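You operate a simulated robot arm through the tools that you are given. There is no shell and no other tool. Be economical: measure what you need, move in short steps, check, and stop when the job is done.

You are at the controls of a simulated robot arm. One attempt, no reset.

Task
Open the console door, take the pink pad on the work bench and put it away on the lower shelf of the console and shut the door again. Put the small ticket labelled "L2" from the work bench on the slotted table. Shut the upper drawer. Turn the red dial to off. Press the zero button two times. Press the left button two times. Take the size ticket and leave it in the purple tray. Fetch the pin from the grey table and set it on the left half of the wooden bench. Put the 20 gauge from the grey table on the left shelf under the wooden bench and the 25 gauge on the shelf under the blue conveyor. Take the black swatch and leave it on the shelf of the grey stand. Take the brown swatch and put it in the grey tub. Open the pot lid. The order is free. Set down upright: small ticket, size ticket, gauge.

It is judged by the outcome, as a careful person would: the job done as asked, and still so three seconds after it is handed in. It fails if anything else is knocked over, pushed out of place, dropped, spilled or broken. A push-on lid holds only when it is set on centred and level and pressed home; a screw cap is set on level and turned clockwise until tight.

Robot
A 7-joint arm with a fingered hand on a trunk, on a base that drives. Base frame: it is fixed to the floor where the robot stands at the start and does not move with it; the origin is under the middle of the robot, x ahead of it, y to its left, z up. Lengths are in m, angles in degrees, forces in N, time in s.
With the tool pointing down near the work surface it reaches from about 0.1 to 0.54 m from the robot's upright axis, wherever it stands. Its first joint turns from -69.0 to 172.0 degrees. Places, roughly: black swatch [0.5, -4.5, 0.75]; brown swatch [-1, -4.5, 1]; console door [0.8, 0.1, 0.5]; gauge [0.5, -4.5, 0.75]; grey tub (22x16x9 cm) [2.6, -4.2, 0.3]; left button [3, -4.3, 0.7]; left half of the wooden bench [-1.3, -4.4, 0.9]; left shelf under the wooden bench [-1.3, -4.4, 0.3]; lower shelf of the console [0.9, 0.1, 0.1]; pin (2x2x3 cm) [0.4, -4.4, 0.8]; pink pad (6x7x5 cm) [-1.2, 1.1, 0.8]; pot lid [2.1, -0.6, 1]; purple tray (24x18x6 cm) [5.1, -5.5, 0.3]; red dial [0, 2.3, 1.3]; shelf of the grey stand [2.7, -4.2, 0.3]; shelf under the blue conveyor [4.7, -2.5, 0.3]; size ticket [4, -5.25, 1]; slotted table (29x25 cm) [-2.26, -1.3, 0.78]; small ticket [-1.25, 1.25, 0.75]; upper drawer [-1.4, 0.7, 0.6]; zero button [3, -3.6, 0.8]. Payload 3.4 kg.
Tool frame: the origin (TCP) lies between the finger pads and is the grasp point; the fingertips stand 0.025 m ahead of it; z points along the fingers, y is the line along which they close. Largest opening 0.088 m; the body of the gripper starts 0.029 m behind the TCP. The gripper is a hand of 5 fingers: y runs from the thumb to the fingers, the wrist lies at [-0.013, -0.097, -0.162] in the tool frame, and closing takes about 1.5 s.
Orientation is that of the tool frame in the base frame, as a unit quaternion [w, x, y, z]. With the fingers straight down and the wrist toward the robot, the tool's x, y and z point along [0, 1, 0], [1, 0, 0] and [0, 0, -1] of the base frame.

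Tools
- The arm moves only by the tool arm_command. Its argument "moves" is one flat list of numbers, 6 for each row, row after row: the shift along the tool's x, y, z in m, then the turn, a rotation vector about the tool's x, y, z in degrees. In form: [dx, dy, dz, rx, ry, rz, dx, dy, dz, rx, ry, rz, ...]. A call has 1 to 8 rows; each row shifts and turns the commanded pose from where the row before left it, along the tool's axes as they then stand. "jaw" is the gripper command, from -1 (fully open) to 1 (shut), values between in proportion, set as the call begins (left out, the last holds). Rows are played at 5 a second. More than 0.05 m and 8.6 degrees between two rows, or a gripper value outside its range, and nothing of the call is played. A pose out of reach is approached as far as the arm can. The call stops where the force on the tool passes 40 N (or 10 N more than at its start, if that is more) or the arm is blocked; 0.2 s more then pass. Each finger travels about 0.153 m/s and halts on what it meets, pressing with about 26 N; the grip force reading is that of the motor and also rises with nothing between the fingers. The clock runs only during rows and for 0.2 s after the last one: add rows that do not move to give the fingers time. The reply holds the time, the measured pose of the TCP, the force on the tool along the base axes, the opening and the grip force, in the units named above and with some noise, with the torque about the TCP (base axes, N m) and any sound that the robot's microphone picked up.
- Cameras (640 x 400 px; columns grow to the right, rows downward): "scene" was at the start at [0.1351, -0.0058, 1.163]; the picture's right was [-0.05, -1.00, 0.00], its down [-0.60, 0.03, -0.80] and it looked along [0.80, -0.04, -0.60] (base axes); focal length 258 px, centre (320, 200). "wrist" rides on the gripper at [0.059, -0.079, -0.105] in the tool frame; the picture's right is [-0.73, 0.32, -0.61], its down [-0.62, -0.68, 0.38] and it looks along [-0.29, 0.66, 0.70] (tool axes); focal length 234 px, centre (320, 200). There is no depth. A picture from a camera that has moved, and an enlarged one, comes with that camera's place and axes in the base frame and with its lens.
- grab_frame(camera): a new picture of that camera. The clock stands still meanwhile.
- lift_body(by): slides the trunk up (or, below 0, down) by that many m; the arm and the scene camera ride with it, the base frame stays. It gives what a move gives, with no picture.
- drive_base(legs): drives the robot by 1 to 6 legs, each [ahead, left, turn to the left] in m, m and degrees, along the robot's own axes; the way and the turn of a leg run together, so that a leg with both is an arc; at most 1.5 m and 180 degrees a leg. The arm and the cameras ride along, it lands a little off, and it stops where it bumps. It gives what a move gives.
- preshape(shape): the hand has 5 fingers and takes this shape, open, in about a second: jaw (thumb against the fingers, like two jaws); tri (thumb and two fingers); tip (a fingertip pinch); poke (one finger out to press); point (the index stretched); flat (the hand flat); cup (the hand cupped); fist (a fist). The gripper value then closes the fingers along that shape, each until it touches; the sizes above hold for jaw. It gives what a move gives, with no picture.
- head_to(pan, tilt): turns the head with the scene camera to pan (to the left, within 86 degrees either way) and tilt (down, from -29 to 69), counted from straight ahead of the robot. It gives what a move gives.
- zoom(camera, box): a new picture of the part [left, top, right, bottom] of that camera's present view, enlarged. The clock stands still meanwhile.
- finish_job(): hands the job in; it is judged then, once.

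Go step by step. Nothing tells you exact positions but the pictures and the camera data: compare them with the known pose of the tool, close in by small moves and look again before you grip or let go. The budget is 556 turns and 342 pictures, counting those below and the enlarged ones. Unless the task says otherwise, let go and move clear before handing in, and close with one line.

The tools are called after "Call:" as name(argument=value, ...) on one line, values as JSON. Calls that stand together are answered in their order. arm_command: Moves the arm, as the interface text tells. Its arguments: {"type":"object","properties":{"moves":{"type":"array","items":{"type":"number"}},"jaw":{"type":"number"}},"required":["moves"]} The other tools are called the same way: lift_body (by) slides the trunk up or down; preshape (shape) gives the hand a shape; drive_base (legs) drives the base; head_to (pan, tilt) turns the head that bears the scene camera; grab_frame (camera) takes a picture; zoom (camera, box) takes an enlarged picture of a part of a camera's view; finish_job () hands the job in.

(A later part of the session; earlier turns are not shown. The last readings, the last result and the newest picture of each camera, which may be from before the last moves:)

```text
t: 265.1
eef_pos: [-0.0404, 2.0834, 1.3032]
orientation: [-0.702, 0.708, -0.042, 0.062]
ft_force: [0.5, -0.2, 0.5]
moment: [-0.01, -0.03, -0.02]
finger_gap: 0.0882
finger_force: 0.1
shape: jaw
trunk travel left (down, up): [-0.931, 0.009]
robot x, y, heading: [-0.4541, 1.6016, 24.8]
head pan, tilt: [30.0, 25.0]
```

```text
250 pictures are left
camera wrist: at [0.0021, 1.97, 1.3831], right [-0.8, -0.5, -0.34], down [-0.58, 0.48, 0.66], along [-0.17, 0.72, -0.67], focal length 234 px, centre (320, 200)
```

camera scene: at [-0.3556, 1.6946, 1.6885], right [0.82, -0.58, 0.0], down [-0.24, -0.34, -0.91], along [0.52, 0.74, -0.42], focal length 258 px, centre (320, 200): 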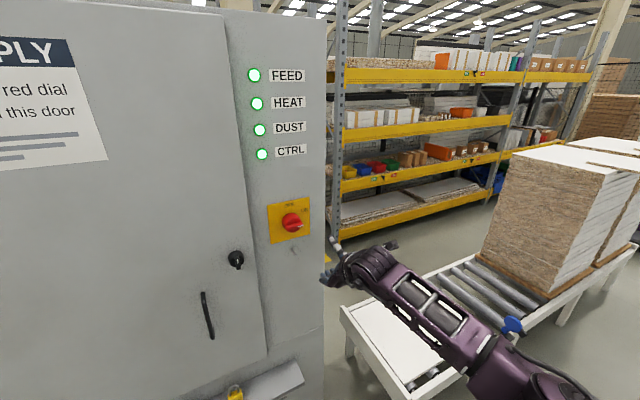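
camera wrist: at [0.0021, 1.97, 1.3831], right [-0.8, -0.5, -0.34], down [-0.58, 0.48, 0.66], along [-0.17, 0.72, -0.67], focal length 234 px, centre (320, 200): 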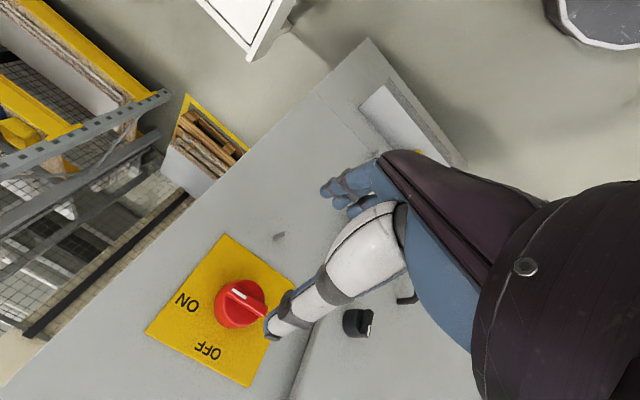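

Call:
zoom(camera="wrist", box=[130, 220, 310, 400])

Call:
zoom(camera="scene", box=[250, 180, 350, 280])

```text
2.22 times, centred on (220, 310) of wrist
camera zoom: at [0.0021, 1.97, 1.3831], right [-0.8, -0.5, -0.34], down [-0.58, 0.48, 0.66], along [-0.17, 0.72, -0.67], focal length 520 px, centre (542, -44)
```

zoom: 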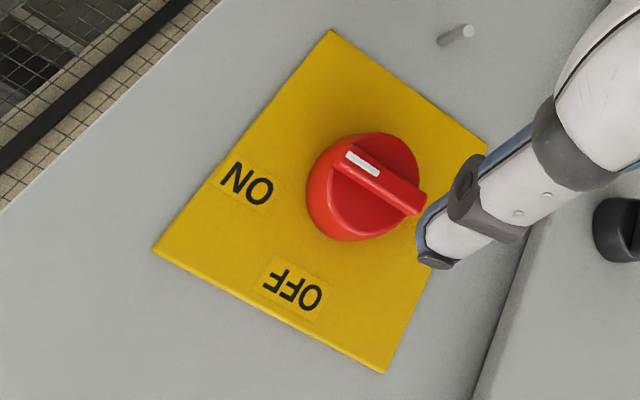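

```text
4.00 times, centred on (300, 230) of scene
camera zoom: at [-0.3556, 1.6946, 1.6885], right [0.82, -0.58, 0.0], down [-0.24, -0.34, -0.91], along [0.52, 0.74, -0.42], focal length 1030 px, centre (400, 80)
```

zoom: 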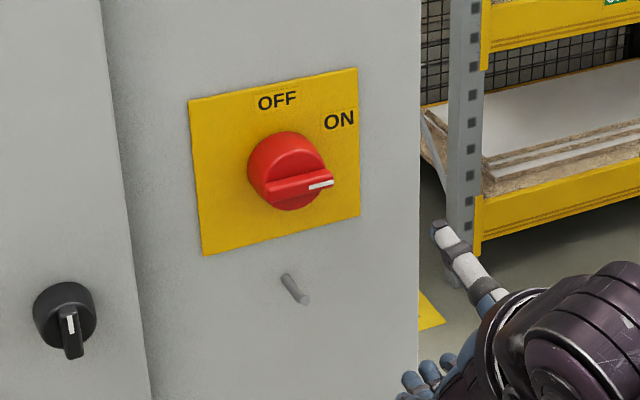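

Call:
arm_command(moves=[-0.0315, -0.007, 0.03, 0, 0, 0, 0, 0, 0.04, 0, 0, 0, 0, 0, 0.03, 0, 0, 0])

Call:
grab_frame(camera="wrist")

Call:
zoom(camera="scene", box=[240, 160, 380, 300])

```text
t: 265.9
eef_pos: [-0.0623, 2.1437, 1.3078]
orientation: [-0.703, 0.707, -0.043, 0.06]
ft_force: [0.8, -0.9, -0.8]
moment: [0.0, 0.03, 0.04]
finger_gap: 0.0879
finger_force: 0.0
shape: jaw
out of reach, approached as far as the arm can: row 2, 3
trunk travel left (down, up): [-0.931, 0.009]
robot x, y, heading: [-0.4487, 1.5988, 24.6]
head pan, tilt: [30.0, 25.0]
```

```text
247 pictures are left
camera wrist: at [-0.0206, 2.032, 1.3886], right [-0.8, -0.5, -0.34], down [-0.58, 0.48, 0.66], along [-0.17, 0.73, -0.67], focal length 234 px, centre (320, 200)
```

wrist: 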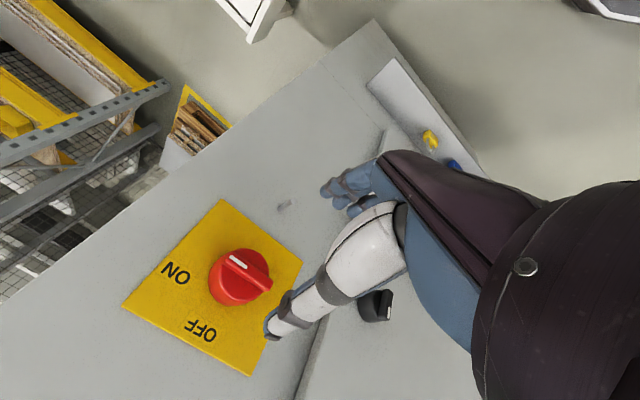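

```text
2.86 times, centred on (310, 230) of scene
camera zoom: at [-0.3538, 1.6922, 1.6885], right [0.82, -0.58, 0.0], down [-0.25, -0.34, -0.91], along [0.52, 0.74, -0.42], focal length 736 px, centre (349, 114)
```

zoom: 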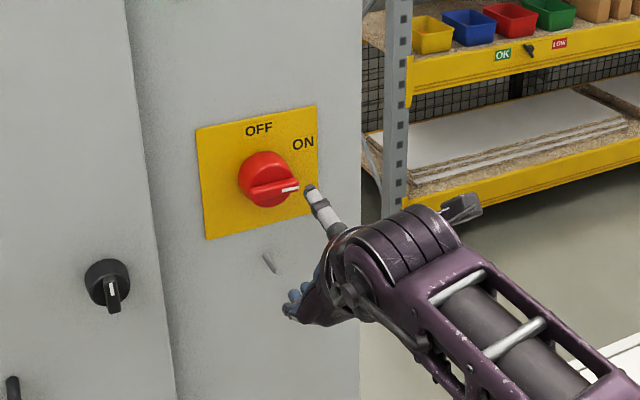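

Call:
arm_command(moves=[0, 0, -0.03, 0, 0, 0, 0, 0, -0.02, 0, 0, 0])

```text
t: 266.5
eef_pos: [-0.0681, 2.0928, 1.3078]
orientation: [-0.703, 0.708, -0.041, 0.061]
ft_force: [0.0, -0.1, 0.0]
moment: [0.01, 0.01, 0.02]
finger_gap: 0.0879
finger_force: 0.0
shape: jaw
trunk travel left (down, up): [-0.931, 0.009]
robot x, y, heading: [-0.4529, 1.6012, 24.7]
head pan, tilt: [30.0, 25.0]
```

Call:
drive_base(legs=[[0.054, 0.083, 0]])

Call:
grab_frame(camera="wrist")

Call:
zoom(camera="scene", box=[240, 160, 400, 300])

```text
t: 267.6
eef_pos: [-0.0544, 2.1915, 1.3081]
orientation: [-0.703, 0.708, -0.04, 0.061]
ft_force: [-0.2, -0.3, -0.6]
moment: [-0.01, 0.0, -0.02]
finger_gap: 0.0881
finger_force: 0.1
shape: jaw
trunk travel left (down, up): [-0.931, 0.009]
robot x, y, heading: [-0.4363, 1.6968, 24.7]
head pan, tilt: [30.0, 25.0]
```

```text
245 pictures are left
camera wrist: at [-0.0129, 2.0793, 1.3894], right [-0.8, -0.5, -0.34], down [-0.58, 0.48, 0.66], along [-0.17, 0.73, -0.67], focal length 234 px, centre (320, 200)
```

wrist: 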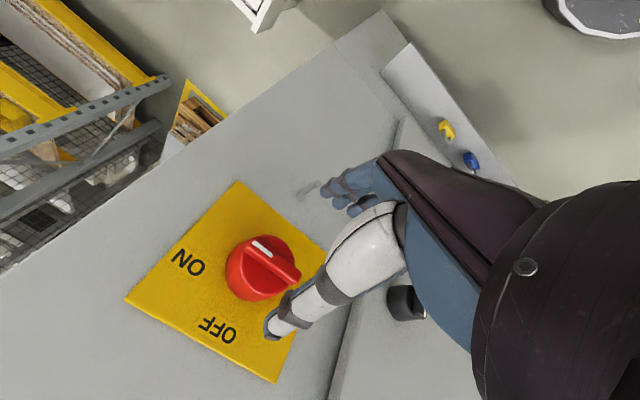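

```text
2.86 times, centred on (320, 230) of scene
camera zoom: at [-0.3406, 1.7913, 1.6887], right [0.82, -0.58, 0.0], down [-0.24, -0.34, -0.91], along [0.52, 0.74, -0.42], focal length 736 px, centre (320, 114)
```

zoom: 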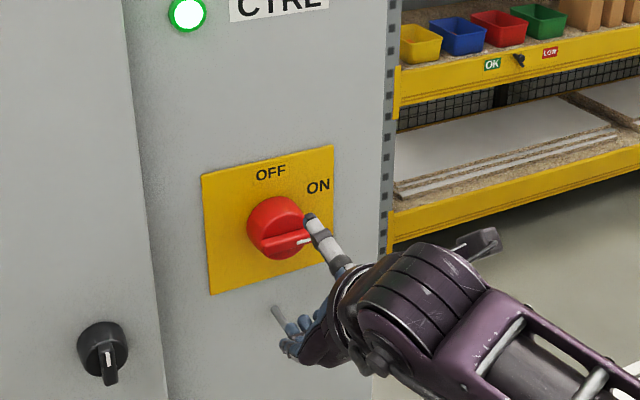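

Call:
drive_base(legs=[[0.027, 0.041, 0]])

Call:
grab_frame(camera="wrist")

Call:
zoom(camera="scene", box=[240, 160, 400, 300])

```text
t: 268.5
eef_pos: [-0.0478, 2.2349, 1.3108]
orientation: [-0.704, 0.706, -0.041, 0.062]
ft_force: [0.2, 0.3, 0.9]
moment: [0.0, -0.02, 0.03]
finger_gap: 0.0878
finger_force: 0.0
shape: jaw
trunk travel left (down, up): [-0.931, 0.009]
robot x, y, heading: [-0.4321, 1.7458, 24.8]
head pan, tilt: [30.0, 25.0]
```

```text
243 pictures are left
camera wrist: at [-0.0065, 2.1232, 1.3909], right [-0.8, -0.5, -0.34], down [-0.58, 0.47, 0.66], along [-0.17, 0.73, -0.67], focal length 234 px, centre (320, 200)
```

wrist: 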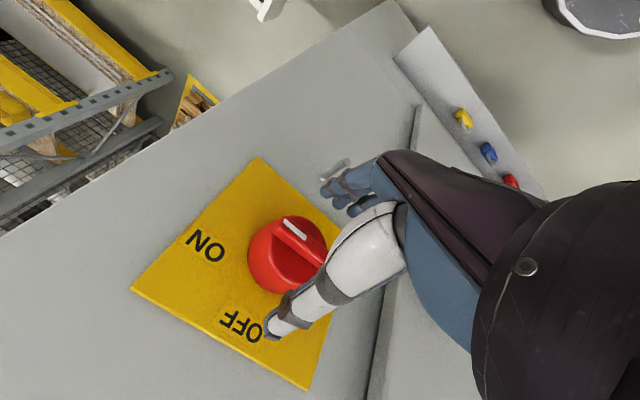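

```text
2.86 times, centred on (320, 230) of scene
camera zoom: at [-0.3345, 1.8343, 1.689], right [0.82, -0.58, 0.0], down [-0.24, -0.34, -0.91], along [0.52, 0.74, -0.42], focal length 736 px, centre (320, 114)
```

zoom: 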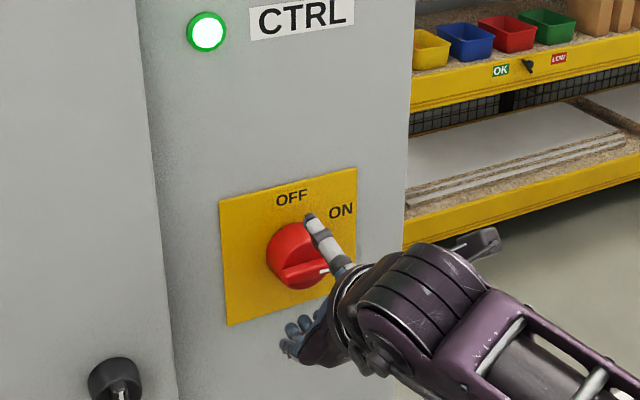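

Call:
arm_command(moves=[0, 0, 0.01, 0, 0, 0, 0, 0, 0, 0, 0, 0, 0, 0, 0, 0, 0, 0, 0, 0, 0, 0, 0, 0, 0, 0, 0, 0, 0, 0, 0, 0, 0, 0, 0, 0], jaw=1)

Call:
grab_frame(camera="wrist")

Call:
zoom(camera="scene", box=[240, 160, 400, 300])

```text
t: 269.9
eef_pos: [-0.0453, 2.2528, 1.3076]
orientation: [-0.702, 0.708, -0.042, 0.062]
ft_force: [1.5, 4.5, 3.3]
moment: [0.06, -0.06, -0.04]
finger_gap: 0.0428
finger_force: 26.2
shape: jaw
trunk travel left (down, up): [-0.931, 0.009]
robot x, y, heading: [-0.4344, 1.7454, 24.5]
head pan, tilt: [30.0, 25.0]
```

```text
241 pictures are left
camera wrist: at [-0.0041, 2.1401, 1.3887], right [-0.8, -0.5, -0.34], down [-0.58, 0.48, 0.66], along [-0.17, 0.72, -0.67], focal length 234 px, centre (320, 200)
```

wrist: 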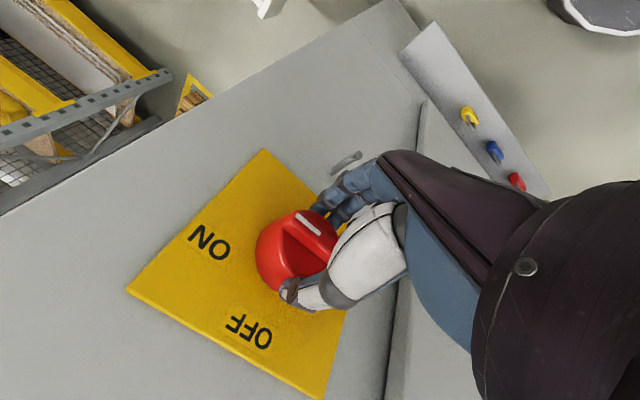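

```text
2.86 times, centred on (320, 230) of scene
camera zoom: at [-0.3334, 1.8433, 1.6884], right [0.82, -0.58, 0.0], down [-0.24, -0.35, -0.91], along [0.52, 0.74, -0.42], focal length 736 px, centre (320, 114)
```

zoom: 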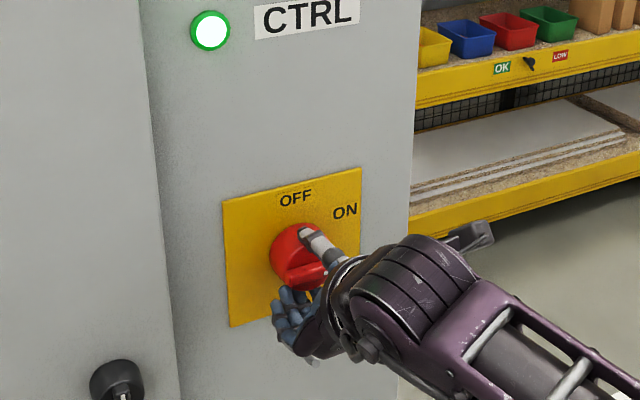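

Gripped the dial. Turning it counter-clockwise.

Call:
arm_command(moves=[0, 0, 0, 0, 0, -8, 0, 0, 0, 0, 0, -8, 0, 0, 0, 0, 0, -8, 0, 0, 0, 0, 0, -8, 0, 0, 0, 0, 0, -8])

Call:
grab_frame(camera="wrist")

Call:
zoom(camera="scene", box=[240, 160, 400, 300])

```text
t: 271.1
eef_pos: [-0.0445, 2.2523, 1.3074]
orientation: [-0.638, 0.68, 0.203, 0.3]
ft_force: [-0.9, 1.8, 0.2]
moment: [-0.04, 0.05, 0.02]
finger_gap: 0.0422
finger_force: 26.1
shape: jaw
trunk travel left (down, up): [-0.931, 0.009]
robot x, y, heading: [-0.4302, 1.745, 24.9]
head pan, tilt: [30.0, 25.0]
```

```text
239 pictures are left
camera wrist: at [-0.0677, 2.1498, 1.4057], right [-0.41, -0.56, -0.72], down [-0.85, 0.51, 0.09], along [0.32, 0.65, -0.69], focal length 234 px, centre (320, 200)
```

wrist: 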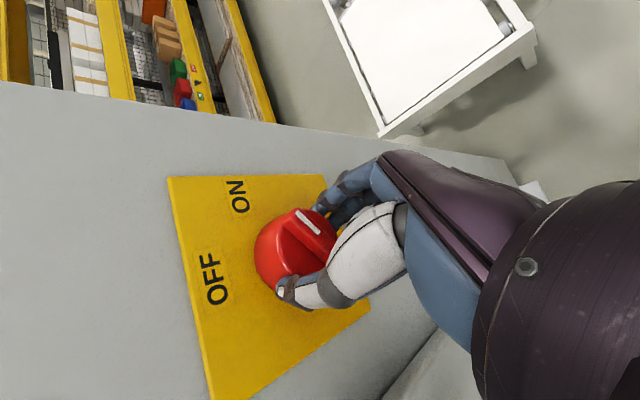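

```text
2.86 times, centred on (320, 230) of scene
camera zoom: at [-0.3332, 1.8426, 1.6884], right [0.82, -0.58, 0.0], down [-0.24, -0.35, -0.91], along [0.52, 0.74, -0.42], focal length 736 px, centre (320, 114)
```

zoom: 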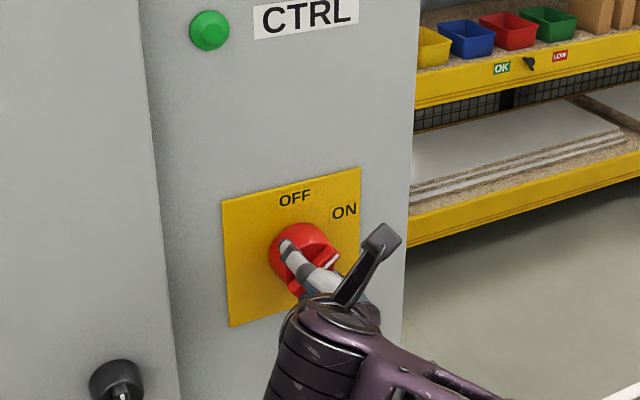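

The dial turns and the lamp went dark. Continuing to the OFF mark.

Call:
arm_command(moves=[0, 0, 0, 0, 0, -8.3, 0, 0, 0, 0, 0, -8.3, 0, 0, 0, 0, 0, -8.3, 0, 0, 0, 0, 0, -8.3, 0, 0, 0, 0, 0, -8.3, 0, 0, 0, 0, 0, -8.3])

Call:
grab_frame(camera="wrist")

Call:
zoom(camera="scene", box=[240, 160, 400, 300])

```text
t: 272.5
eef_pos: [-0.0313, 2.1973, 1.3622]
orientation: [-0.452, 0.534, 0.467, 0.541]
ft_force: [-0.2, -0.9, 0.3]
moment: [0.0, 0.0, 0.03]
finger_gap: 0.0235
finger_force: 26.1
shape: jaw
out of reach, approached as far as the arm can: row 4, 5, 6
trunk travel left (down, up): [-0.931, 0.009]
robot x, y, heading: [-0.4313, 1.7451, 24.8]
head pan, tilt: [30.0, 25.0]
```

```text
237 pictures are left
camera wrist: at [-0.1269, 2.1046, 1.4202], right [0.24, -0.66, -0.72], down [-0.6, 0.48, -0.64], along [0.76, 0.58, -0.28], focal length 234 px, centre (320, 200)
```

wrist: 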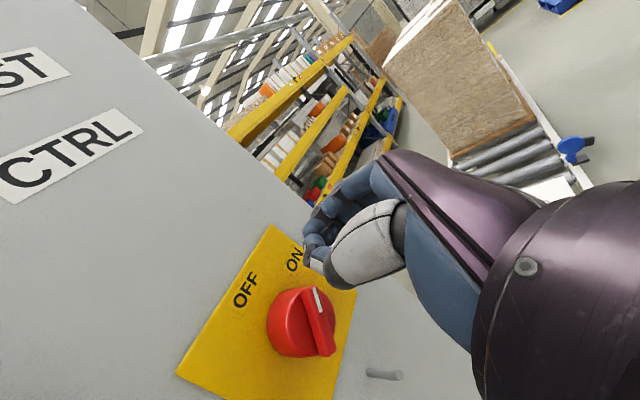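

```text
2.86 times, centred on (320, 230) of scene
camera zoom: at [-0.3334, 1.8306, 1.6893], right [0.81, -0.58, 0.0], down [-0.25, -0.34, -0.91], along [0.53, 0.74, -0.42], focal length 736 px, centre (320, 114)
```

zoom: 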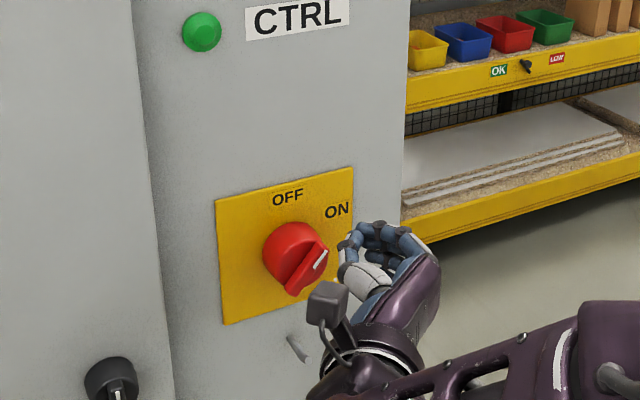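

The hand slipped near its limit with the dial about 45° short. I'll back off, return the wrist roll and regrip.

Call:
arm_command(moves=[0, 0, 0, 0, 0, 0, 0, 0, 0, 0, 0, 0], jaw=-1)

Call:
drive_base(legs=[[-0.05, -0.075, 0]])

Call:
arm_command(moves=[0, 0, 0, 0, 0, 8, 0, 0, 0, 0, 0, 8, 0, 0, 0, 0, 0, 8, 0, 0, 0, 0, 0, 8, 0, 0, 0, 0, 0, 8, 0, 0, 0, 0, 0, 8, 0, 0, 0, 0, 0, 8])

Call:
zoom(camera="scene", box=[240, 130, 400, 270])

```text
t: 273.1
eef_pos: [-0.0343, 2.2029, 1.3591]
orientation: [-0.452, 0.536, 0.468, 0.538]
ft_force: [0.6, 0.7, -0.4]
moment: [-0.02, 0.02, 0.02]
finger_gap: 0.0878
finger_force: 0.1
shape: jaw
trunk travel left (down, up): [-0.931, 0.009]
robot x, y, heading: [-0.4301, 1.7464, 24.8]
head pan, tilt: [30.0, 25.0]
```

```text
t: 274.2
eef_pos: [-0.0508, 2.1227, 1.3576]
orientation: [-0.452, 0.536, 0.47, 0.536]
ft_force: [-0.2, 0.9, -0.4]
moment: [-0.04, 0.0, 0.01]
finger_gap: 0.0876
finger_force: 0.1
shape: jaw
trunk travel left (down, up): [-0.931, 0.009]
robot x, y, heading: [-0.4449, 1.6596, 24.9]
head pan, tilt: [30.0, 25.0]
```

```text
t: 275.8
eef_pos: [-0.0511, 2.1206, 1.3591]
orientation: [-0.652, 0.694, 0.162, 0.26]
ft_force: [0.0, 1.1, 0.3]
moment: [0.01, 0.01, -0.01]
finger_gap: 0.0877
finger_force: 0.0
shape: jaw
trunk travel left (down, up): [-0.931, 0.009]
robot x, y, heading: [-0.4448, 1.6582, 24.9]
head pan, tilt: [30.0, 25.0]
```

```text
2.86 times, centred on (320, 200) of scene
camera zoom: at [-0.349, 1.7544, 1.6885], right [0.82, -0.58, 0.0], down [-0.24, -0.35, -0.91], along [0.52, 0.74, -0.42], focal length 736 px, centre (320, 200)
```

zoom: 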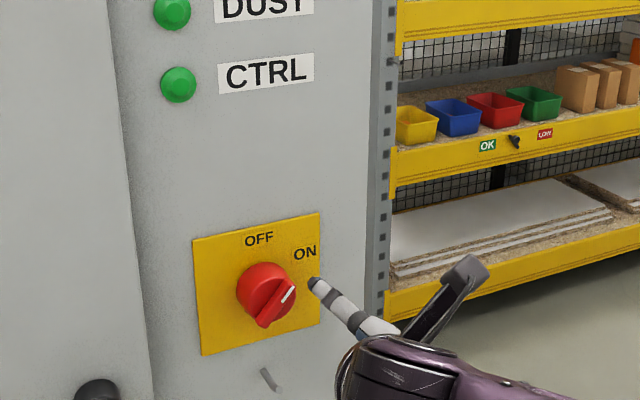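

Call:
arm_command(moves=[0, 0, 0, 0, 0, 8.5, 0, 0, 0, 0, 0, 8.5, 0, 0, 0, 0, 0, 8.5, 0, 0, 0, 0, 0, 8.5, 0, 0, 0, 0, 0, 4])

```text
t: 277.0
eef_pos: [-0.0504, 2.1209, 1.3584]
orientation: [-0.701, 0.709, -0.073, 0.034]
ft_force: [-0.2, 0.1, -1.1]
moment: [-0.01, 0.02, -0.03]
finger_gap: 0.0879
finger_force: 0.1
shape: jaw
trunk travel left (down, up): [-0.931, 0.009]
robot x, y, heading: [-0.4449, 1.6595, 24.9]
head pan, tilt: [30.0, 25.0]
```

Call:
arm_command(moves=[-0.008, 0.024, -0.025, 0, 0, 0, -0.007, 0.024, -0.025, 0, 0, 0])

Call:
drive_base(legs=[[0.066, 0.1, 0]])

Call:
grab_frame(camera="wrist")

```text
t: 277.6
eef_pos: [-0.0774, 2.0741, 1.3152]
orientation: [-0.701, 0.708, -0.072, 0.035]
ft_force: [0.0, -0.8, -0.5]
moment: [-0.01, 0.0, -0.01]
finger_gap: 0.0876
finger_force: 0.0
shape: jaw
trunk travel left (down, up): [-0.931, 0.009]
robot x, y, heading: [-0.4462, 1.6577, 24.9]
head pan, tilt: [30.0, 25.0]
```

```text
t: 278.9
eef_pos: [-0.0576, 2.1878, 1.3159]
orientation: [-0.701, 0.708, -0.071, 0.036]
ft_force: [0.3, -0.7, 0.0]
moment: [0.02, 0.01, -0.04]
finger_gap: 0.0878
finger_force: 0.1
shape: jaw
trunk travel left (down, up): [-0.931, 0.009]
robot x, y, heading: [-0.4277, 1.7792, 24.7]
head pan, tilt: [30.0, 25.0]
```

```text
234 pictures are left
camera wrist: at [-0.0103, 2.0769, 1.3926], right [-0.83, -0.49, -0.28], down [-0.52, 0.48, 0.71], along [-0.21, 0.73, -0.65], focal length 234 px, centre (320, 200)
```

wrist: 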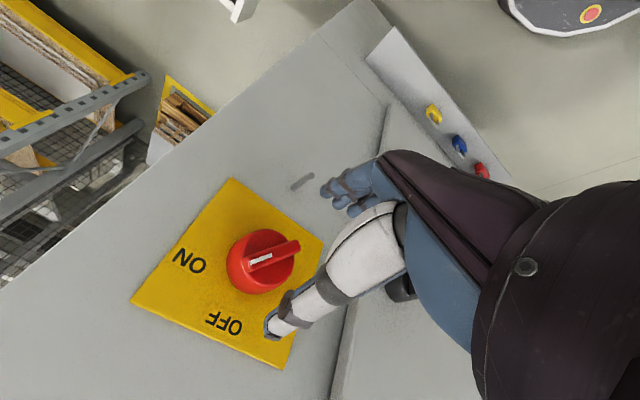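

Call:
drive_base(legs=[[0.036, 0.053, 0]])

Call:
arm_command(moves=[0, 0.006, 0, 0, 0, 0, 0, 0, 0, 0, 0, 0])

Call:
arm_command(moves=[0, 0, 0, 0, 0, 0, 0, 0, 0, 0, 0, 0, 0, 0, 0, 0, 0, 0, 0, 0, 0, 0, 0, 0, 0, 0, 0, 0, 0, 0, 0, 0, 0, 0, 0, 0], jaw=1)

Call:
grab_frame(camera="wrist")

```text
t: 279.9
eef_pos: [-0.0463, 2.2492, 1.3165]
orientation: [-0.702, 0.708, -0.073, 0.036]
ft_force: [0.3, -0.6, -0.7]
moment: [0.0, -0.02, 0.0]
finger_gap: 0.0875
finger_force: 0.1
shape: jaw
trunk travel left (down, up): [-0.931, 0.009]
robot x, y, heading: [-0.4154, 1.8442, 24.5]
head pan, tilt: [30.0, 25.0]
```

```text
t: 280.5
eef_pos: [-0.0456, 2.253, 1.31]
orientation: [-0.701, 0.709, -0.073, 0.036]
ft_force: [0.2, -0.1, 0.8]
moment: [-0.03, 0.04, -0.01]
finger_gap: 0.0877
finger_force: 0.0
shape: jaw
trunk travel left (down, up): [-0.931, 0.009]
robot x, y, heading: [-0.4127, 1.8386, 24.4]
head pan, tilt: [30.0, 25.0]
```

```text
t: 281.9
eef_pos: [-0.0454, 2.2543, 1.3081]
orientation: [-0.701, 0.709, -0.073, 0.038]
ft_force: [0.2, 3.5, 4.1]
moment: [0.07, -0.02, -0.03]
finger_gap: 0.0437
finger_force: 25.9
shape: jaw
trunk travel left (down, up): [-0.931, 0.009]
robot x, y, heading: [-0.4188, 1.8445, 24.6]
head pan, tilt: [30.0, 25.0]
```

```text
233 pictures are left
camera wrist: at [0.0006, 2.1419, 1.3863], right [-0.83, -0.49, -0.28], down [-0.52, 0.48, 0.71], along [-0.21, 0.73, -0.65], focal length 234 px, centre (320, 200)
```

wrist: 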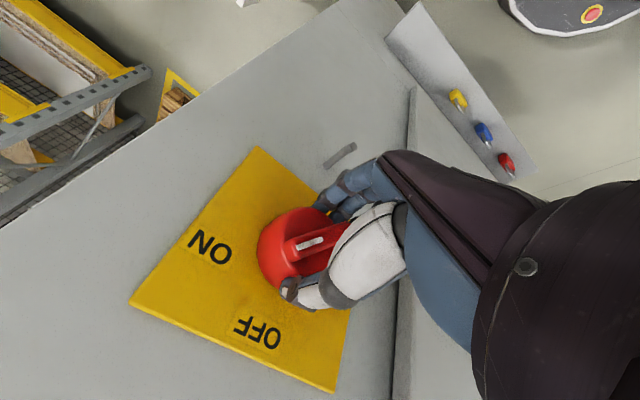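

Call:
arm_command(moves=[0, 0, 0, 0, 0, -8, 0, 0, 0, 0, 0, -8, 0, 0, 0, 0, 0, -8, 0, 0, 0, 0, 0, -8, 0, 0, 0, 0, 0, -8, 0, 0, 0, 0, 0, -8])

Call:
grab_frame(camera="wrist")

Call:
zoom(camera="scene", box=[240, 160, 400, 300])

```text
t: 283.3
eef_pos: [-0.0465, 2.2542, 1.3091]
orientation: [-0.624, 0.678, 0.221, 0.319]
ft_force: [-0.1, 1.0, -3.4]
moment: [-0.05, 0.13, -0.01]
finger_gap: 0.0432
finger_force: 25.7
shape: jaw
trunk travel left (down, up): [-0.931, 0.009]
robot x, y, heading: [-0.4159, 1.8385, 24.6]
head pan, tilt: [30.0, 25.0]
```

```text
232 pictures are left
camera wrist: at [-0.0763, 2.1545, 1.4074], right [-0.37, -0.57, -0.73], down [-0.85, 0.52, 0.03], along [0.37, 0.64, -0.68], focal length 234 px, centre (320, 200)
```

wrist: 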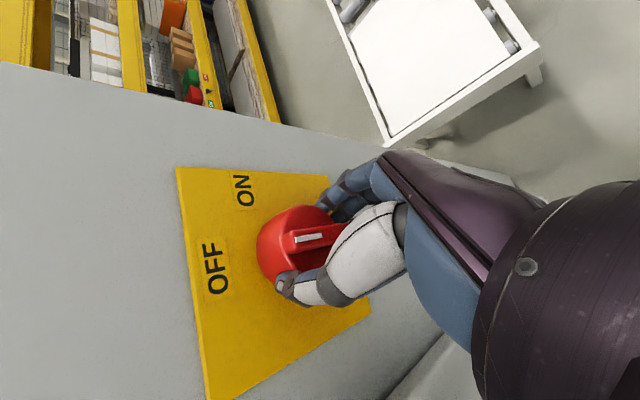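

```text
2.86 times, centred on (320, 230) of scene
camera zoom: at [-0.3198, 1.936, 1.6883], right [0.81, -0.58, 0.0], down [-0.24, -0.34, -0.91], along [0.53, 0.74, -0.42], focal length 736 px, centre (320, 114)
```

zoom: 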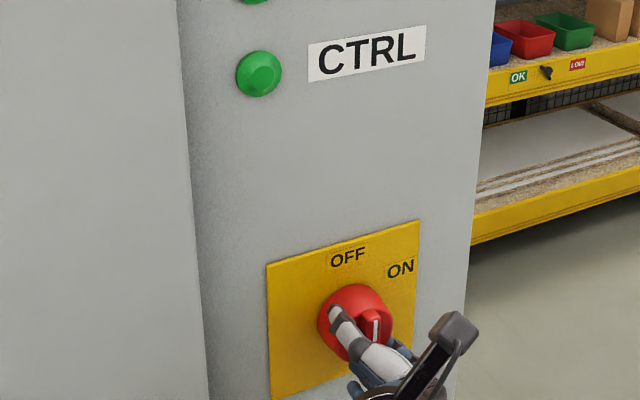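

Call:
arm_command(moves=[0, 0, 0, 0, 0, -5, 0, 0, 0, 0, 0, 0])

Call:
arm_command(moves=[0, 0, 0, 0, 0, 0, 0, 0, 0, 0, 0, 0, 0, 0, 0, 0, 0, 0, 0, 0, 0, 0, 0, 0], jaw=-1)

Call:
drive_base(legs=[[-0.1, -0.15, 0]])

Call:
zoom(camera="scene", box=[230, 130, 390, 270])

```text
t: 283.9
eef_pos: [-0.0463, 2.2547, 1.3091]
orientation: [-0.611, 0.667, 0.251, 0.344]
ft_force: [-3.7, 1.6, -7.1]
moment: [-0.14, 0.29, 0.09]
finger_gap: 0.0427
finger_force: 26.1
shape: jaw
trunk travel left (down, up): [-0.931, 0.009]
robot x, y, heading: [-0.4185, 1.8371, 24.8]
head pan, tilt: [30.0, 25.0]
```

```text
t: 284.9
eef_pos: [-0.0463, 2.2524, 1.3094]
orientation: [-0.611, 0.667, 0.25, 0.345]
ft_force: [1.2, -0.9, 0.1]
moment: [-0.02, 0.0, 0.03]
finger_gap: 0.0877
finger_force: 0.0
shape: jaw
trunk travel left (down, up): [-0.931, 0.009]
robot x, y, heading: [-0.4152, 1.8355, 24.7]
head pan, tilt: [30.0, 25.0]
```

```text
t: 286.4
eef_pos: [-0.0747, 2.0785, 1.3087]
orientation: [-0.61, 0.668, 0.25, 0.346]
ft_force: [0.0, -0.1, -0.3]
moment: [0.0, -0.04, 0.01]
finger_gap: 0.0878
finger_force: 0.0
shape: jaw
trunk travel left (down, up): [-0.931, 0.009]
robot x, y, heading: [-0.4439, 1.6655, 24.3]
head pan, tilt: [30.0, 25.0]
```

```text
2.86 times, centred on (310, 200) of scene
camera zoom: at [-0.3484, 1.7619, 1.6883], right [0.81, -0.58, 0.0], down [-0.25, -0.35, -0.91], along [0.53, 0.74, -0.42], focal length 736 px, centre (349, 200)
```

zoom: 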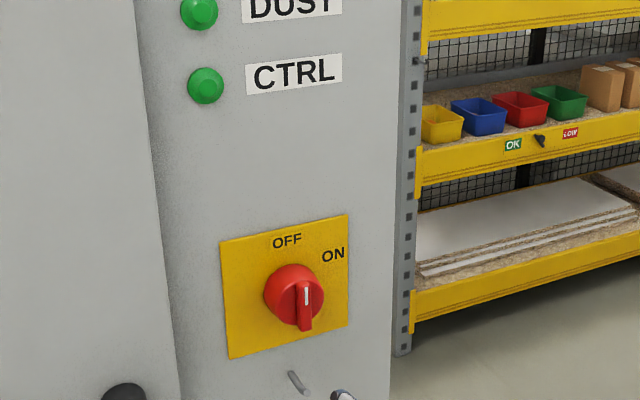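

The dial now points to OFF. Next is ticket L2, so I'm returning the hand to pointing down.

Call:
drive_base(legs=[[-0.1, -0.05, 0]])

Call:
arm_command(moves=[0, 0, 0, -0.41, -7.23, -4.41, 0, 0, 0, -0.41, -7.23, -4.41, 0, 0, 0, -0.41, -7.23, -4.41, 0, 0, 0, -0.41, -7.23, -4.41, 0, 0, 0, -0.41, -7.23, -4.41, 0, 0, 0, -0.41, -7.23, -4.41, 0, 0, 0, -0.41, -7.23, -4.41, 0, 0, 0, -0.41, -7.23, -4.41])

Call:
arm_command(moves=[0, 0, 0, -0.41, -7.23, -4.41, 0, 0, 0, -0.41, -7.23, -4.41, 0, 0, 0, -0.41, -7.23, -4.41, 0, 0, 0, -0.41, -7.23, -4.41, 0, 0, 0, -0.41, -7.23, -4.41, 0, 0, 0, 0, 0, 0])

```text
t: 287.6
eef_pos: [-0.1457, 1.9903, 1.3091]
orientation: [-0.61, 0.667, 0.25, 0.346]
ft_force: [0.1, 0.2, 0.0]
moment: [0.02, -0.02, -0.01]
finger_gap: 0.0878
finger_force: 0.1
shape: jaw
trunk travel left (down, up): [-0.931, 0.009]
robot x, y, heading: [-0.5199, 1.5764, 24.5]
head pan, tilt: [30.0, 25.0]
```

```text
t: 289.4
eef_pos: [-0.1474, 1.9887, 1.3099]
orientation: [-0.268, 0.662, 0.683, 0.152]
ft_force: [-0.4, 0.0, -0.4]
moment: [0.05, -0.01, -0.04]
finger_gap: 0.0876
finger_force: 0.0
shape: jaw
trunk travel left (down, up): [-0.931, 0.009]
robot x, y, heading: [-0.5193, 1.5789, 24.5]
head pan, tilt: [30.0, 25.0]
```

```text
t: 290.8
eef_pos: [-0.1477, 1.9895, 1.3109]
orientation: [0.0, 0.541, 0.841, 0.0]
ft_force: [0.1, 0.1, 0.3]
moment: [-0.03, 0.02, -0.01]
finger_gap: 0.0875
finger_force: 0.1
shape: jaw
trunk travel left (down, up): [-0.931, 0.009]
robot x, y, heading: [-0.5175, 1.5782, 24.3]
head pan, tilt: [30.0, 25.0]
```

Call:
drive_base(legs=[[-0.55, 0.436, 0], [0, 0, -122.6]])

Call:
lift_body(by=-0.28)

Call:
head_to(pan=0, tilt=45)

Call:
grab_frame(camera="scene")

```text
t: 299.7
eef_pos: [-1.0497, 1.2202, 1.31]
orientation: [0.001, 0.998, -0.061, 0.001]
ft_force: [-0.4, -0.2, 0.5]
moment: [0.0, 0.0, 0.0]
finger_gap: 0.0879
finger_force: 0.0
shape: jaw
trunk travel left (down, up): [-0.931, 0.009]
robot x, y, heading: [-1.2083, 1.7489, -97.0]
head pan, tilt: [30.0, 25.0]
```

```text
t: 302.6
eef_pos: [-1.0499, 1.2184, 1.03]
orientation: [0.001, 0.998, -0.061, 0.0]
ft_force: [-0.4, -0.3, 0.9]
moment: [-0.02, -0.01, -0.02]
finger_gap: 0.0873
finger_force: 0.1
shape: jaw
trunk travel left (down, up): [-0.651, 0.289]
robot x, y, heading: [-1.2085, 1.7502, -97.0]
head pan, tilt: [30.0, 25.0]
```

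```text
t: 303.5
eef_pos: [-1.0499, 1.2194, 1.0294]
orientation: [0.001, 0.998, -0.061, 0.0]
ft_force: [-0.8, 1.2, -1.0]
moment: [0.01, 0.04, 0.04]
finger_gap: 0.0877
finger_force: 0.0
shape: jaw
trunk travel left (down, up): [-0.651, 0.289]
robot x, y, heading: [-1.2076, 1.7501, -97.1]
head pan, tilt: [0.0, 45.0]
```

```text
229 pictures are left
camera scene: at [-1.2261, 1.6191, 1.378], right [-0.99, 0.12, 0.0], down [0.09, 0.7, -0.71], along [-0.09, -0.7, -0.71], focal length 258 px, centre (320, 200)
```

scene: 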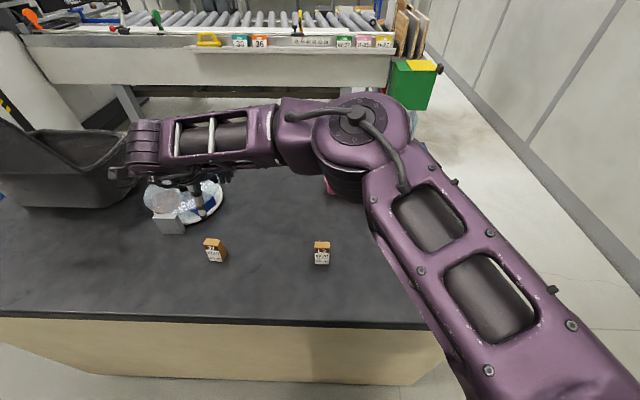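

Call:
zoom(camera="scene", box=[280, 220, 360, 280])

Call:
arm_command(moves=[-0.04, 0, 0, 0, 0, -8.4, -0.04, 0, 0, 0, 0, -8.4, -0.04, 0.006, 0, 0, 0, -8.4, -0.04, 0.02, 0, 0, 0, -8.4, -0.03, 0.03, 0, 0, 0, -8.4, -0.01, 0.01, 0, 0, 0, -8.4])

```text
6.67 times, centred on (320, 250) of scene
camera zoom: at [-1.2261, 1.6191, 1.378], right [-0.99, 0.12, 0.0], down [0.09, 0.7, -0.71], along [-0.09, -0.7, -0.71], focal length 1717 px, centre (320, -133)
```

zoom: 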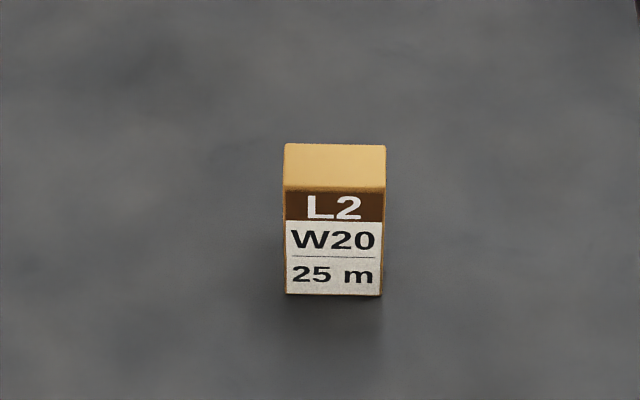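

```text
t: 304.9
eef_pos: [-1.2124, 1.1338, 1.0307]
orientation: [0.002, 0.946, 0.325, 0.0]
ft_force: [0.7, 0.9, -0.5]
moment: [-0.02, 0.02, -0.01]
finger_gap: 0.0875
finger_force: 0.2
shape: jaw
out of reach, approached as far as the arm can: row 6
trunk travel left (down, up): [-0.651, 0.289]
robot x, y, heading: [-1.2091, 1.749, -96.9]
head pan, tilt: [0.0, 45.0]
```

Call:
arm_command(moves=[0.009, -0.0375, 0, 0, 0, 0, 0.009, -0.0375, 0, 0, 0, 0, 0.009, -0.0375, 0, 0, 0, 0, 0.009, -0.0375, 0, 0, 0, 0, 0, 0, 0, 0, 0, -8, 0, 0, 0, 0, 0, -8, 0, 0, 0, 0, 0, -8, 0, 0, 0, 0, 0, -8])

Call:
grab_frame(camera="scene")

Call:
grab_frame(camera="wrist")

```text
t: 306.7
eef_pos: [-1.2789, 1.2734, 1.0309]
orientation: [0.002, 0.891, 0.454, -0.001]
ft_force: [-0.2, 1.4, 0.0]
moment: [0.02, -0.05, 0.0]
finger_gap: 0.0878
finger_force: 0.1
shape: jaw
out of reach, approached as far as the arm can: row 7, 8
trunk travel left (down, up): [-0.651, 0.289]
robot x, y, heading: [-1.21, 1.7525, -96.9]
head pan, tilt: [0.0, 45.0]
```

```text
227 pictures are left
camera scene: at [-1.2264, 1.6191, 1.3779], right [-0.99, 0.12, 0.0], down [0.09, 0.7, -0.71], along [-0.09, -0.7, -0.71], focal length 258 px, centre (320, 200)
```

scene: 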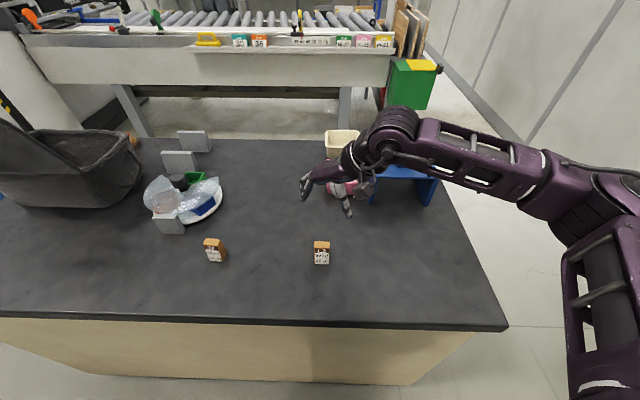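

```text
226 pictures are left
camera wrist: at [-1.3071, 1.3669, 1.1344], right [-0.17, -0.78, 0.61], down [-0.92, -0.1, -0.38], along [0.36, -0.62, -0.69], focal length 234 px, centre (320, 200)
```

wrist: 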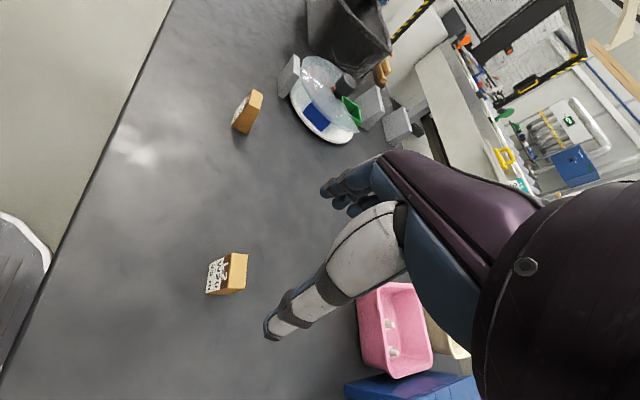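

Call:
drive_base(legs=[[0, 0, 27], [-0.057, -0.219, 0]])

Call:
grab_frame(camera="wrist")

```text
t: 309.8
eef_pos: [-1.2811, 1.2751, 1.0298]
orientation: [0.002, 0.764, 0.645, 0.0]
ft_force: [-0.6, 0.5, -0.1]
moment: [0.01, -0.02, -0.02]
finger_gap: 0.088
finger_force: 0.1
shape: jaw
trunk travel left (down, up): [-0.651, 0.289]
robot x, y, heading: [-1.4293, 1.7329, -70.5]
head pan, tilt: [0.0, 45.0]
```

```text
225 pictures are left
camera wrist: at [-1.3492, 1.3454, 1.1345], right [0.19, -0.77, 0.61], down [-0.78, -0.5, -0.39], along [0.6, -0.4, -0.69], focal length 234 px, centre (320, 200)
```

wrist: 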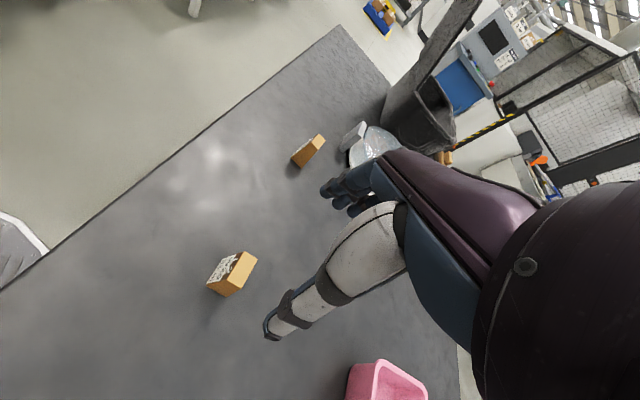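

Call:
zoom(camera="wrist", box=[180, 220, 300, 320])

```text
4.00 times, centred on (240, 270) of wrist
camera zoom: at [-1.3492, 1.3454, 1.1345], right [0.19, -0.77, 0.61], down [-0.78, -0.5, -0.39], along [0.6, -0.4, -0.69], focal length 937 px, centre (640, -80)
```

zoom: 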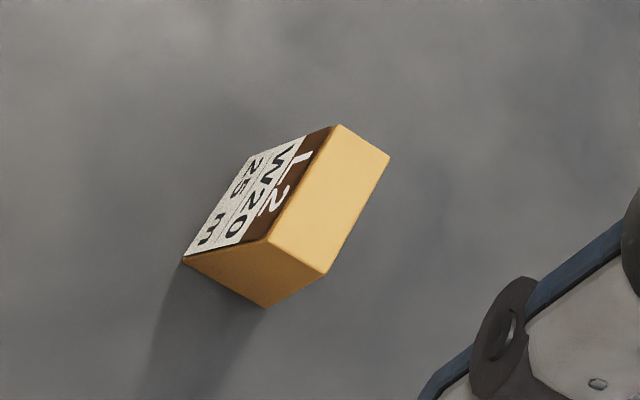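

Call:
arm_command(moves=[-0.0025, 0.0096, 0.03, 0, 0, 0, 0, 0, 0.04, 0, 0, 0, 0, 0, 0.04, 0, 0, 0])

Call:
grab_frame(camera="wrist")

```text
t: 310.6
eef_pos: [-1.2716, 1.2694, 0.9199]
orientation: [0.002, 0.764, 0.645, 0.0]
ft_force: [-0.1, 0.2, 0.3]
moment: [0.02, 0.01, -0.02]
finger_gap: 0.0877
finger_force: 0.1
shape: jaw
trunk travel left (down, up): [-0.651, 0.289]
robot x, y, heading: [-1.4306, 1.7325, -70.7]
head pan, tilt: [0.0, 45.0]
```

```text
223 pictures are left
camera wrist: at [-1.3385, 1.3406, 1.0246], right [0.19, -0.77, 0.61], down [-0.78, -0.5, -0.38], along [0.6, -0.4, -0.69], focal length 234 px, centre (320, 200)
```

wrist: 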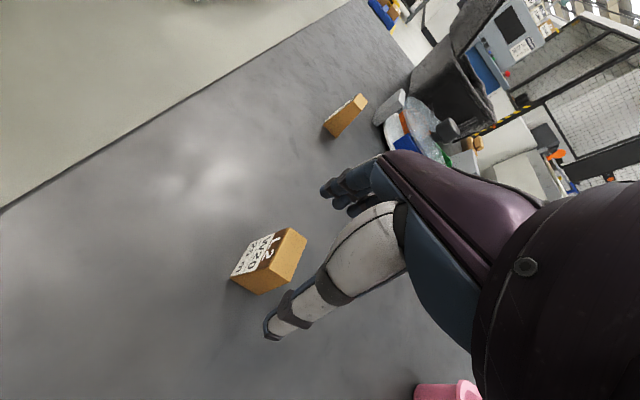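

Call:
arm_command(moves=[0.002, 0.002, 0.03, 0, 0, 0, 0, 0, 0.029, 0, 0, 0])

Call:
arm_command(moves=[0, 0, 0, 0, 0, 0, 0, 0, 0, 0, 0, 0, 0, 0, 0, 0, 0, 0, 0, 0, 0, 0, 0, 0, 0, 0, 0, 0, 0, 0, 0, 0, 0, 0, 0, 0], jaw=1)

Call:
grab_frame(camera="wrist")

```text
t: 311.1
eef_pos: [-1.27, 1.2712, 0.8638]
orientation: [0.002, 0.764, 0.645, 0.001]
ft_force: [0.1, 0.2, -0.5]
moment: [0.03, -0.01, -0.01]
finger_gap: 0.0877
finger_force: 0.0
shape: jaw
trunk travel left (down, up): [-0.651, 0.289]
robot x, y, heading: [-1.4323, 1.7316, -70.5]
head pan, tilt: [0.0, 45.0]
```

```text
t: 312.6
eef_pos: [-1.2691, 1.2733, 0.8642]
orientation: [0.002, 0.764, 0.645, 0.001]
ft_force: [-0.1, 0.1, -0.1]
moment: [-0.01, 0.01, -0.04]
finger_gap: 0.0307
finger_force: 25.9
shape: jaw
trunk travel left (down, up): [-0.651, 0.289]
robot x, y, heading: [-1.4275, 1.7316, -70.4]
head pan, tilt: [0.0, 45.0]
```

```text
222 pictures are left
camera wrist: at [-1.3372, 1.3433, 0.9671], right [0.19, -0.77, 0.61], down [-0.78, -0.5, -0.38], along [0.6, -0.4, -0.69], focal length 234 px, centre (320, 200)
```

wrist: 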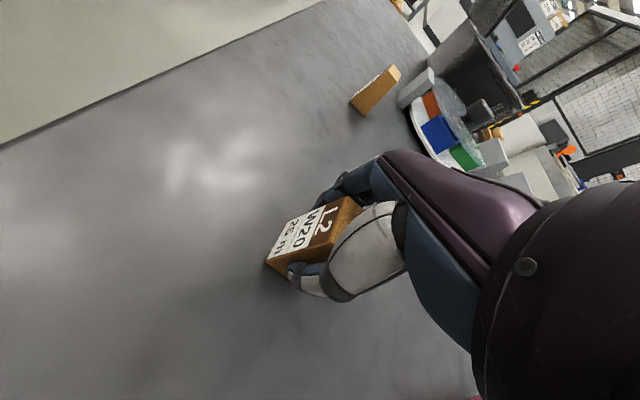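

Ticket L2 is gripped. Lifting it and heading west through the passage to the slotted table.

Call:
arm_command(moves=[0, 0, -0.03, 0, 0, 0, 0, 0, -0.04, 0, 0, 0, 0, 0, -0.04, 0, 0, 0, 0, 0, -0.03, 0, 0, 0])

Call:
drive_base(legs=[[-0.3, 0, 0], [0, 0, -20], [0, -0.75, 0], [1.2, 0, 0]])

Call:
head_to(pan=0, tilt=30)

Call:
grab_frame(camera="scene")

```text
t: 313.6
eef_pos: [-1.2688, 1.2736, 1.0041]
orientation: [0.002, 0.765, 0.644, 0.0]
ft_force: [-0.6, -0.6, -0.6]
moment: [0.02, 0.0, 0.03]
finger_gap: 0.0307
finger_force: 26.1
shape: jaw
trunk travel left (down, up): [-0.651, 0.289]
robot x, y, heading: [-1.4309, 1.7349, -70.4]
head pan, tilt: [0.0, 45.0]
```

```text
t: 326.1
eef_pos: [-2.3407, 0.3328, 1.0038]
orientation: [0.003, 0.874, 0.487, 0.001]
ft_force: [0.1, 0.9, 0.6]
moment: [0.02, -0.02, -0.01]
finger_gap: 0.031
finger_force: 26.5
shape: jaw
trunk travel left (down, up): [-0.651, 0.289]
robot x, y, heading: [-2.3166, 0.8196, -93.0]
head pan, tilt: [0.0, 45.0]
```

```text
t: 326.9
eef_pos: [-2.3401, 0.3338, 1.0037]
orientation: [0.002, 0.874, 0.486, 0.001]
ft_force: [-0.1, 0.2, 1.3]
moment: [0.0, 0.0, -0.01]
finger_gap: 0.0307
finger_force: 26.5
shape: jaw
trunk travel left (down, up): [-0.651, 0.289]
robot x, y, heading: [-2.3141, 0.8186, -92.5]
head pan, tilt: [0.0, 30.0]
```

```text
221 pictures are left
camera scene: at [-2.3267, 0.68, 1.4005], right [-1.0, 0.05, 0.0], down [0.02, 0.5, -0.87], along [-0.04, -0.86, -0.5], focal length 258 px, centre (320, 200)
```

scene: 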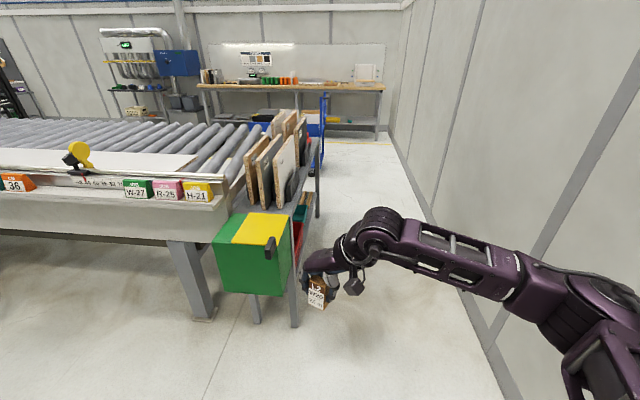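

Call:
zoom(camera="scene", box=[200, 80, 360, 240])

```text
2.50 times, centred on (280, 160) of scene
camera zoom: at [-2.3267, 0.68, 1.4005], right [-1.0, 0.05, 0.0], down [0.02, 0.5, -0.87], along [-0.04, -0.86, -0.5], focal length 644 px, centre (420, 300)
```

zoom: 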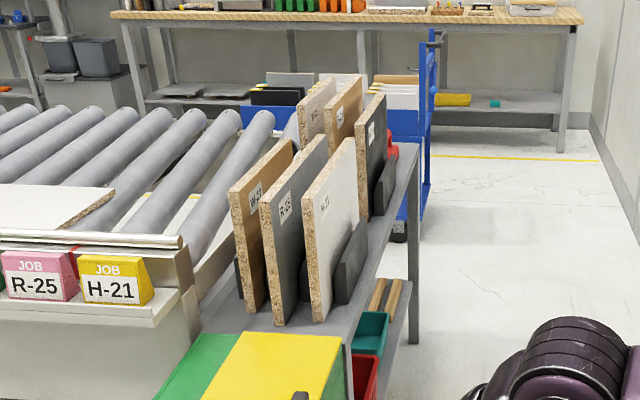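

Call:
lift_body(by=0.2)

Call:
drive_base(legs=[[0.5, -0.468, 0], [1.25, 0.05, 0]])

Call:
head_to(pan=75, tilt=40)

Call:
grab_frame(camera="scene")

```text
t: 329.0
eef_pos: [-2.3394, 0.3347, 1.2048]
orientation: [0.003, 0.873, 0.487, 0.0]
ft_force: [0.0, 0.7, 0.1]
moment: [0.01, 0.02, -0.01]
finger_gap: 0.0308
finger_force: 25.6
shape: jaw
trunk travel left (down, up): [-0.851, 0.089]
robot x, y, heading: [-2.3164, 0.8234, -92.5]
head pan, tilt: [0.0, 30.0]
```

```text
t: 338.9
eef_pos: [-2.8288, -1.4401, 1.2046]
orientation: [0.001, 0.872, 0.489, 0.0]
ft_force: [0.4, 0.7, -0.2]
moment: [0.02, -0.01, 0.02]
finger_gap: 0.0308
finger_force: 25.5
shape: jaw
trunk travel left (down, up): [-0.851, 0.089]
robot x, y, heading: [-2.8102, -0.9534, -92.1]
head pan, tilt: [0.0, 30.0]
```

```text
t: 340.4
eef_pos: [-2.83, -1.4393, 1.2036]
orientation: [0.002, 0.872, 0.489, 0.002]
ft_force: [0.3, 0.3, -0.5]
moment: [-0.01, 0.0, 0.01]
finger_gap: 0.0307
finger_force: 26.2
shape: jaw
trunk travel left (down, up): [-0.851, 0.089]
robot x, y, heading: [-2.8084, -0.9489, -92.2]
head pan, tilt: [75.0, 40.0]
```

```text
219 pictures are left
camera scene: at [-2.7323, -1.0285, 1.5852], right [-0.3, -0.95, 0.0], down [-0.61, 0.19, -0.77], along [0.73, -0.23, -0.64], focal length 258 px, centre (320, 200)
```

scene: 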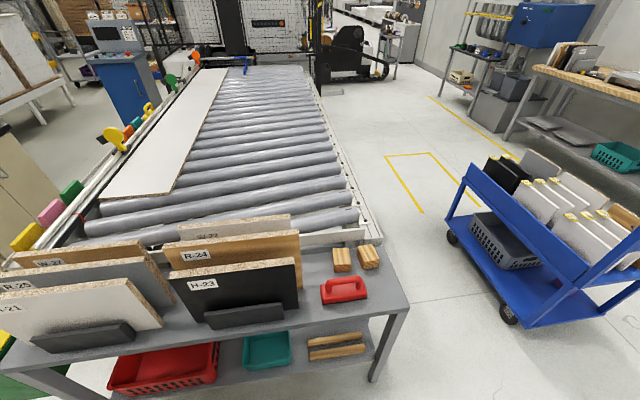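

Call:
zoom(camera="scene", box=[290, 220, 420, 320])

```text
4.00 times, centred on (355, 270) of scene
camera zoom: at [-2.7323, -1.0285, 1.5852], right [-0.3, -0.95, 0.0], down [-0.61, 0.19, -0.77], along [0.73, -0.23, -0.64], focal length 1030 px, centre (180, -80)
```

zoom: 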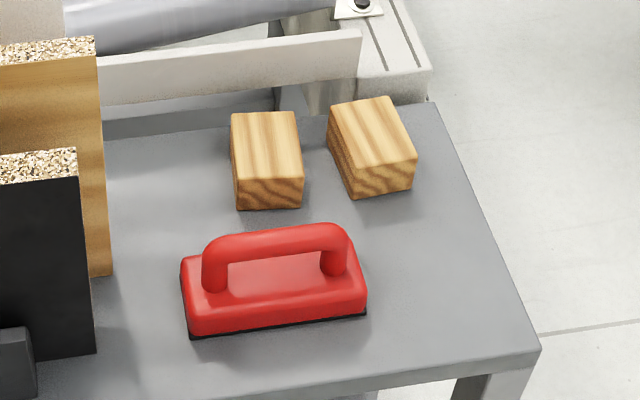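

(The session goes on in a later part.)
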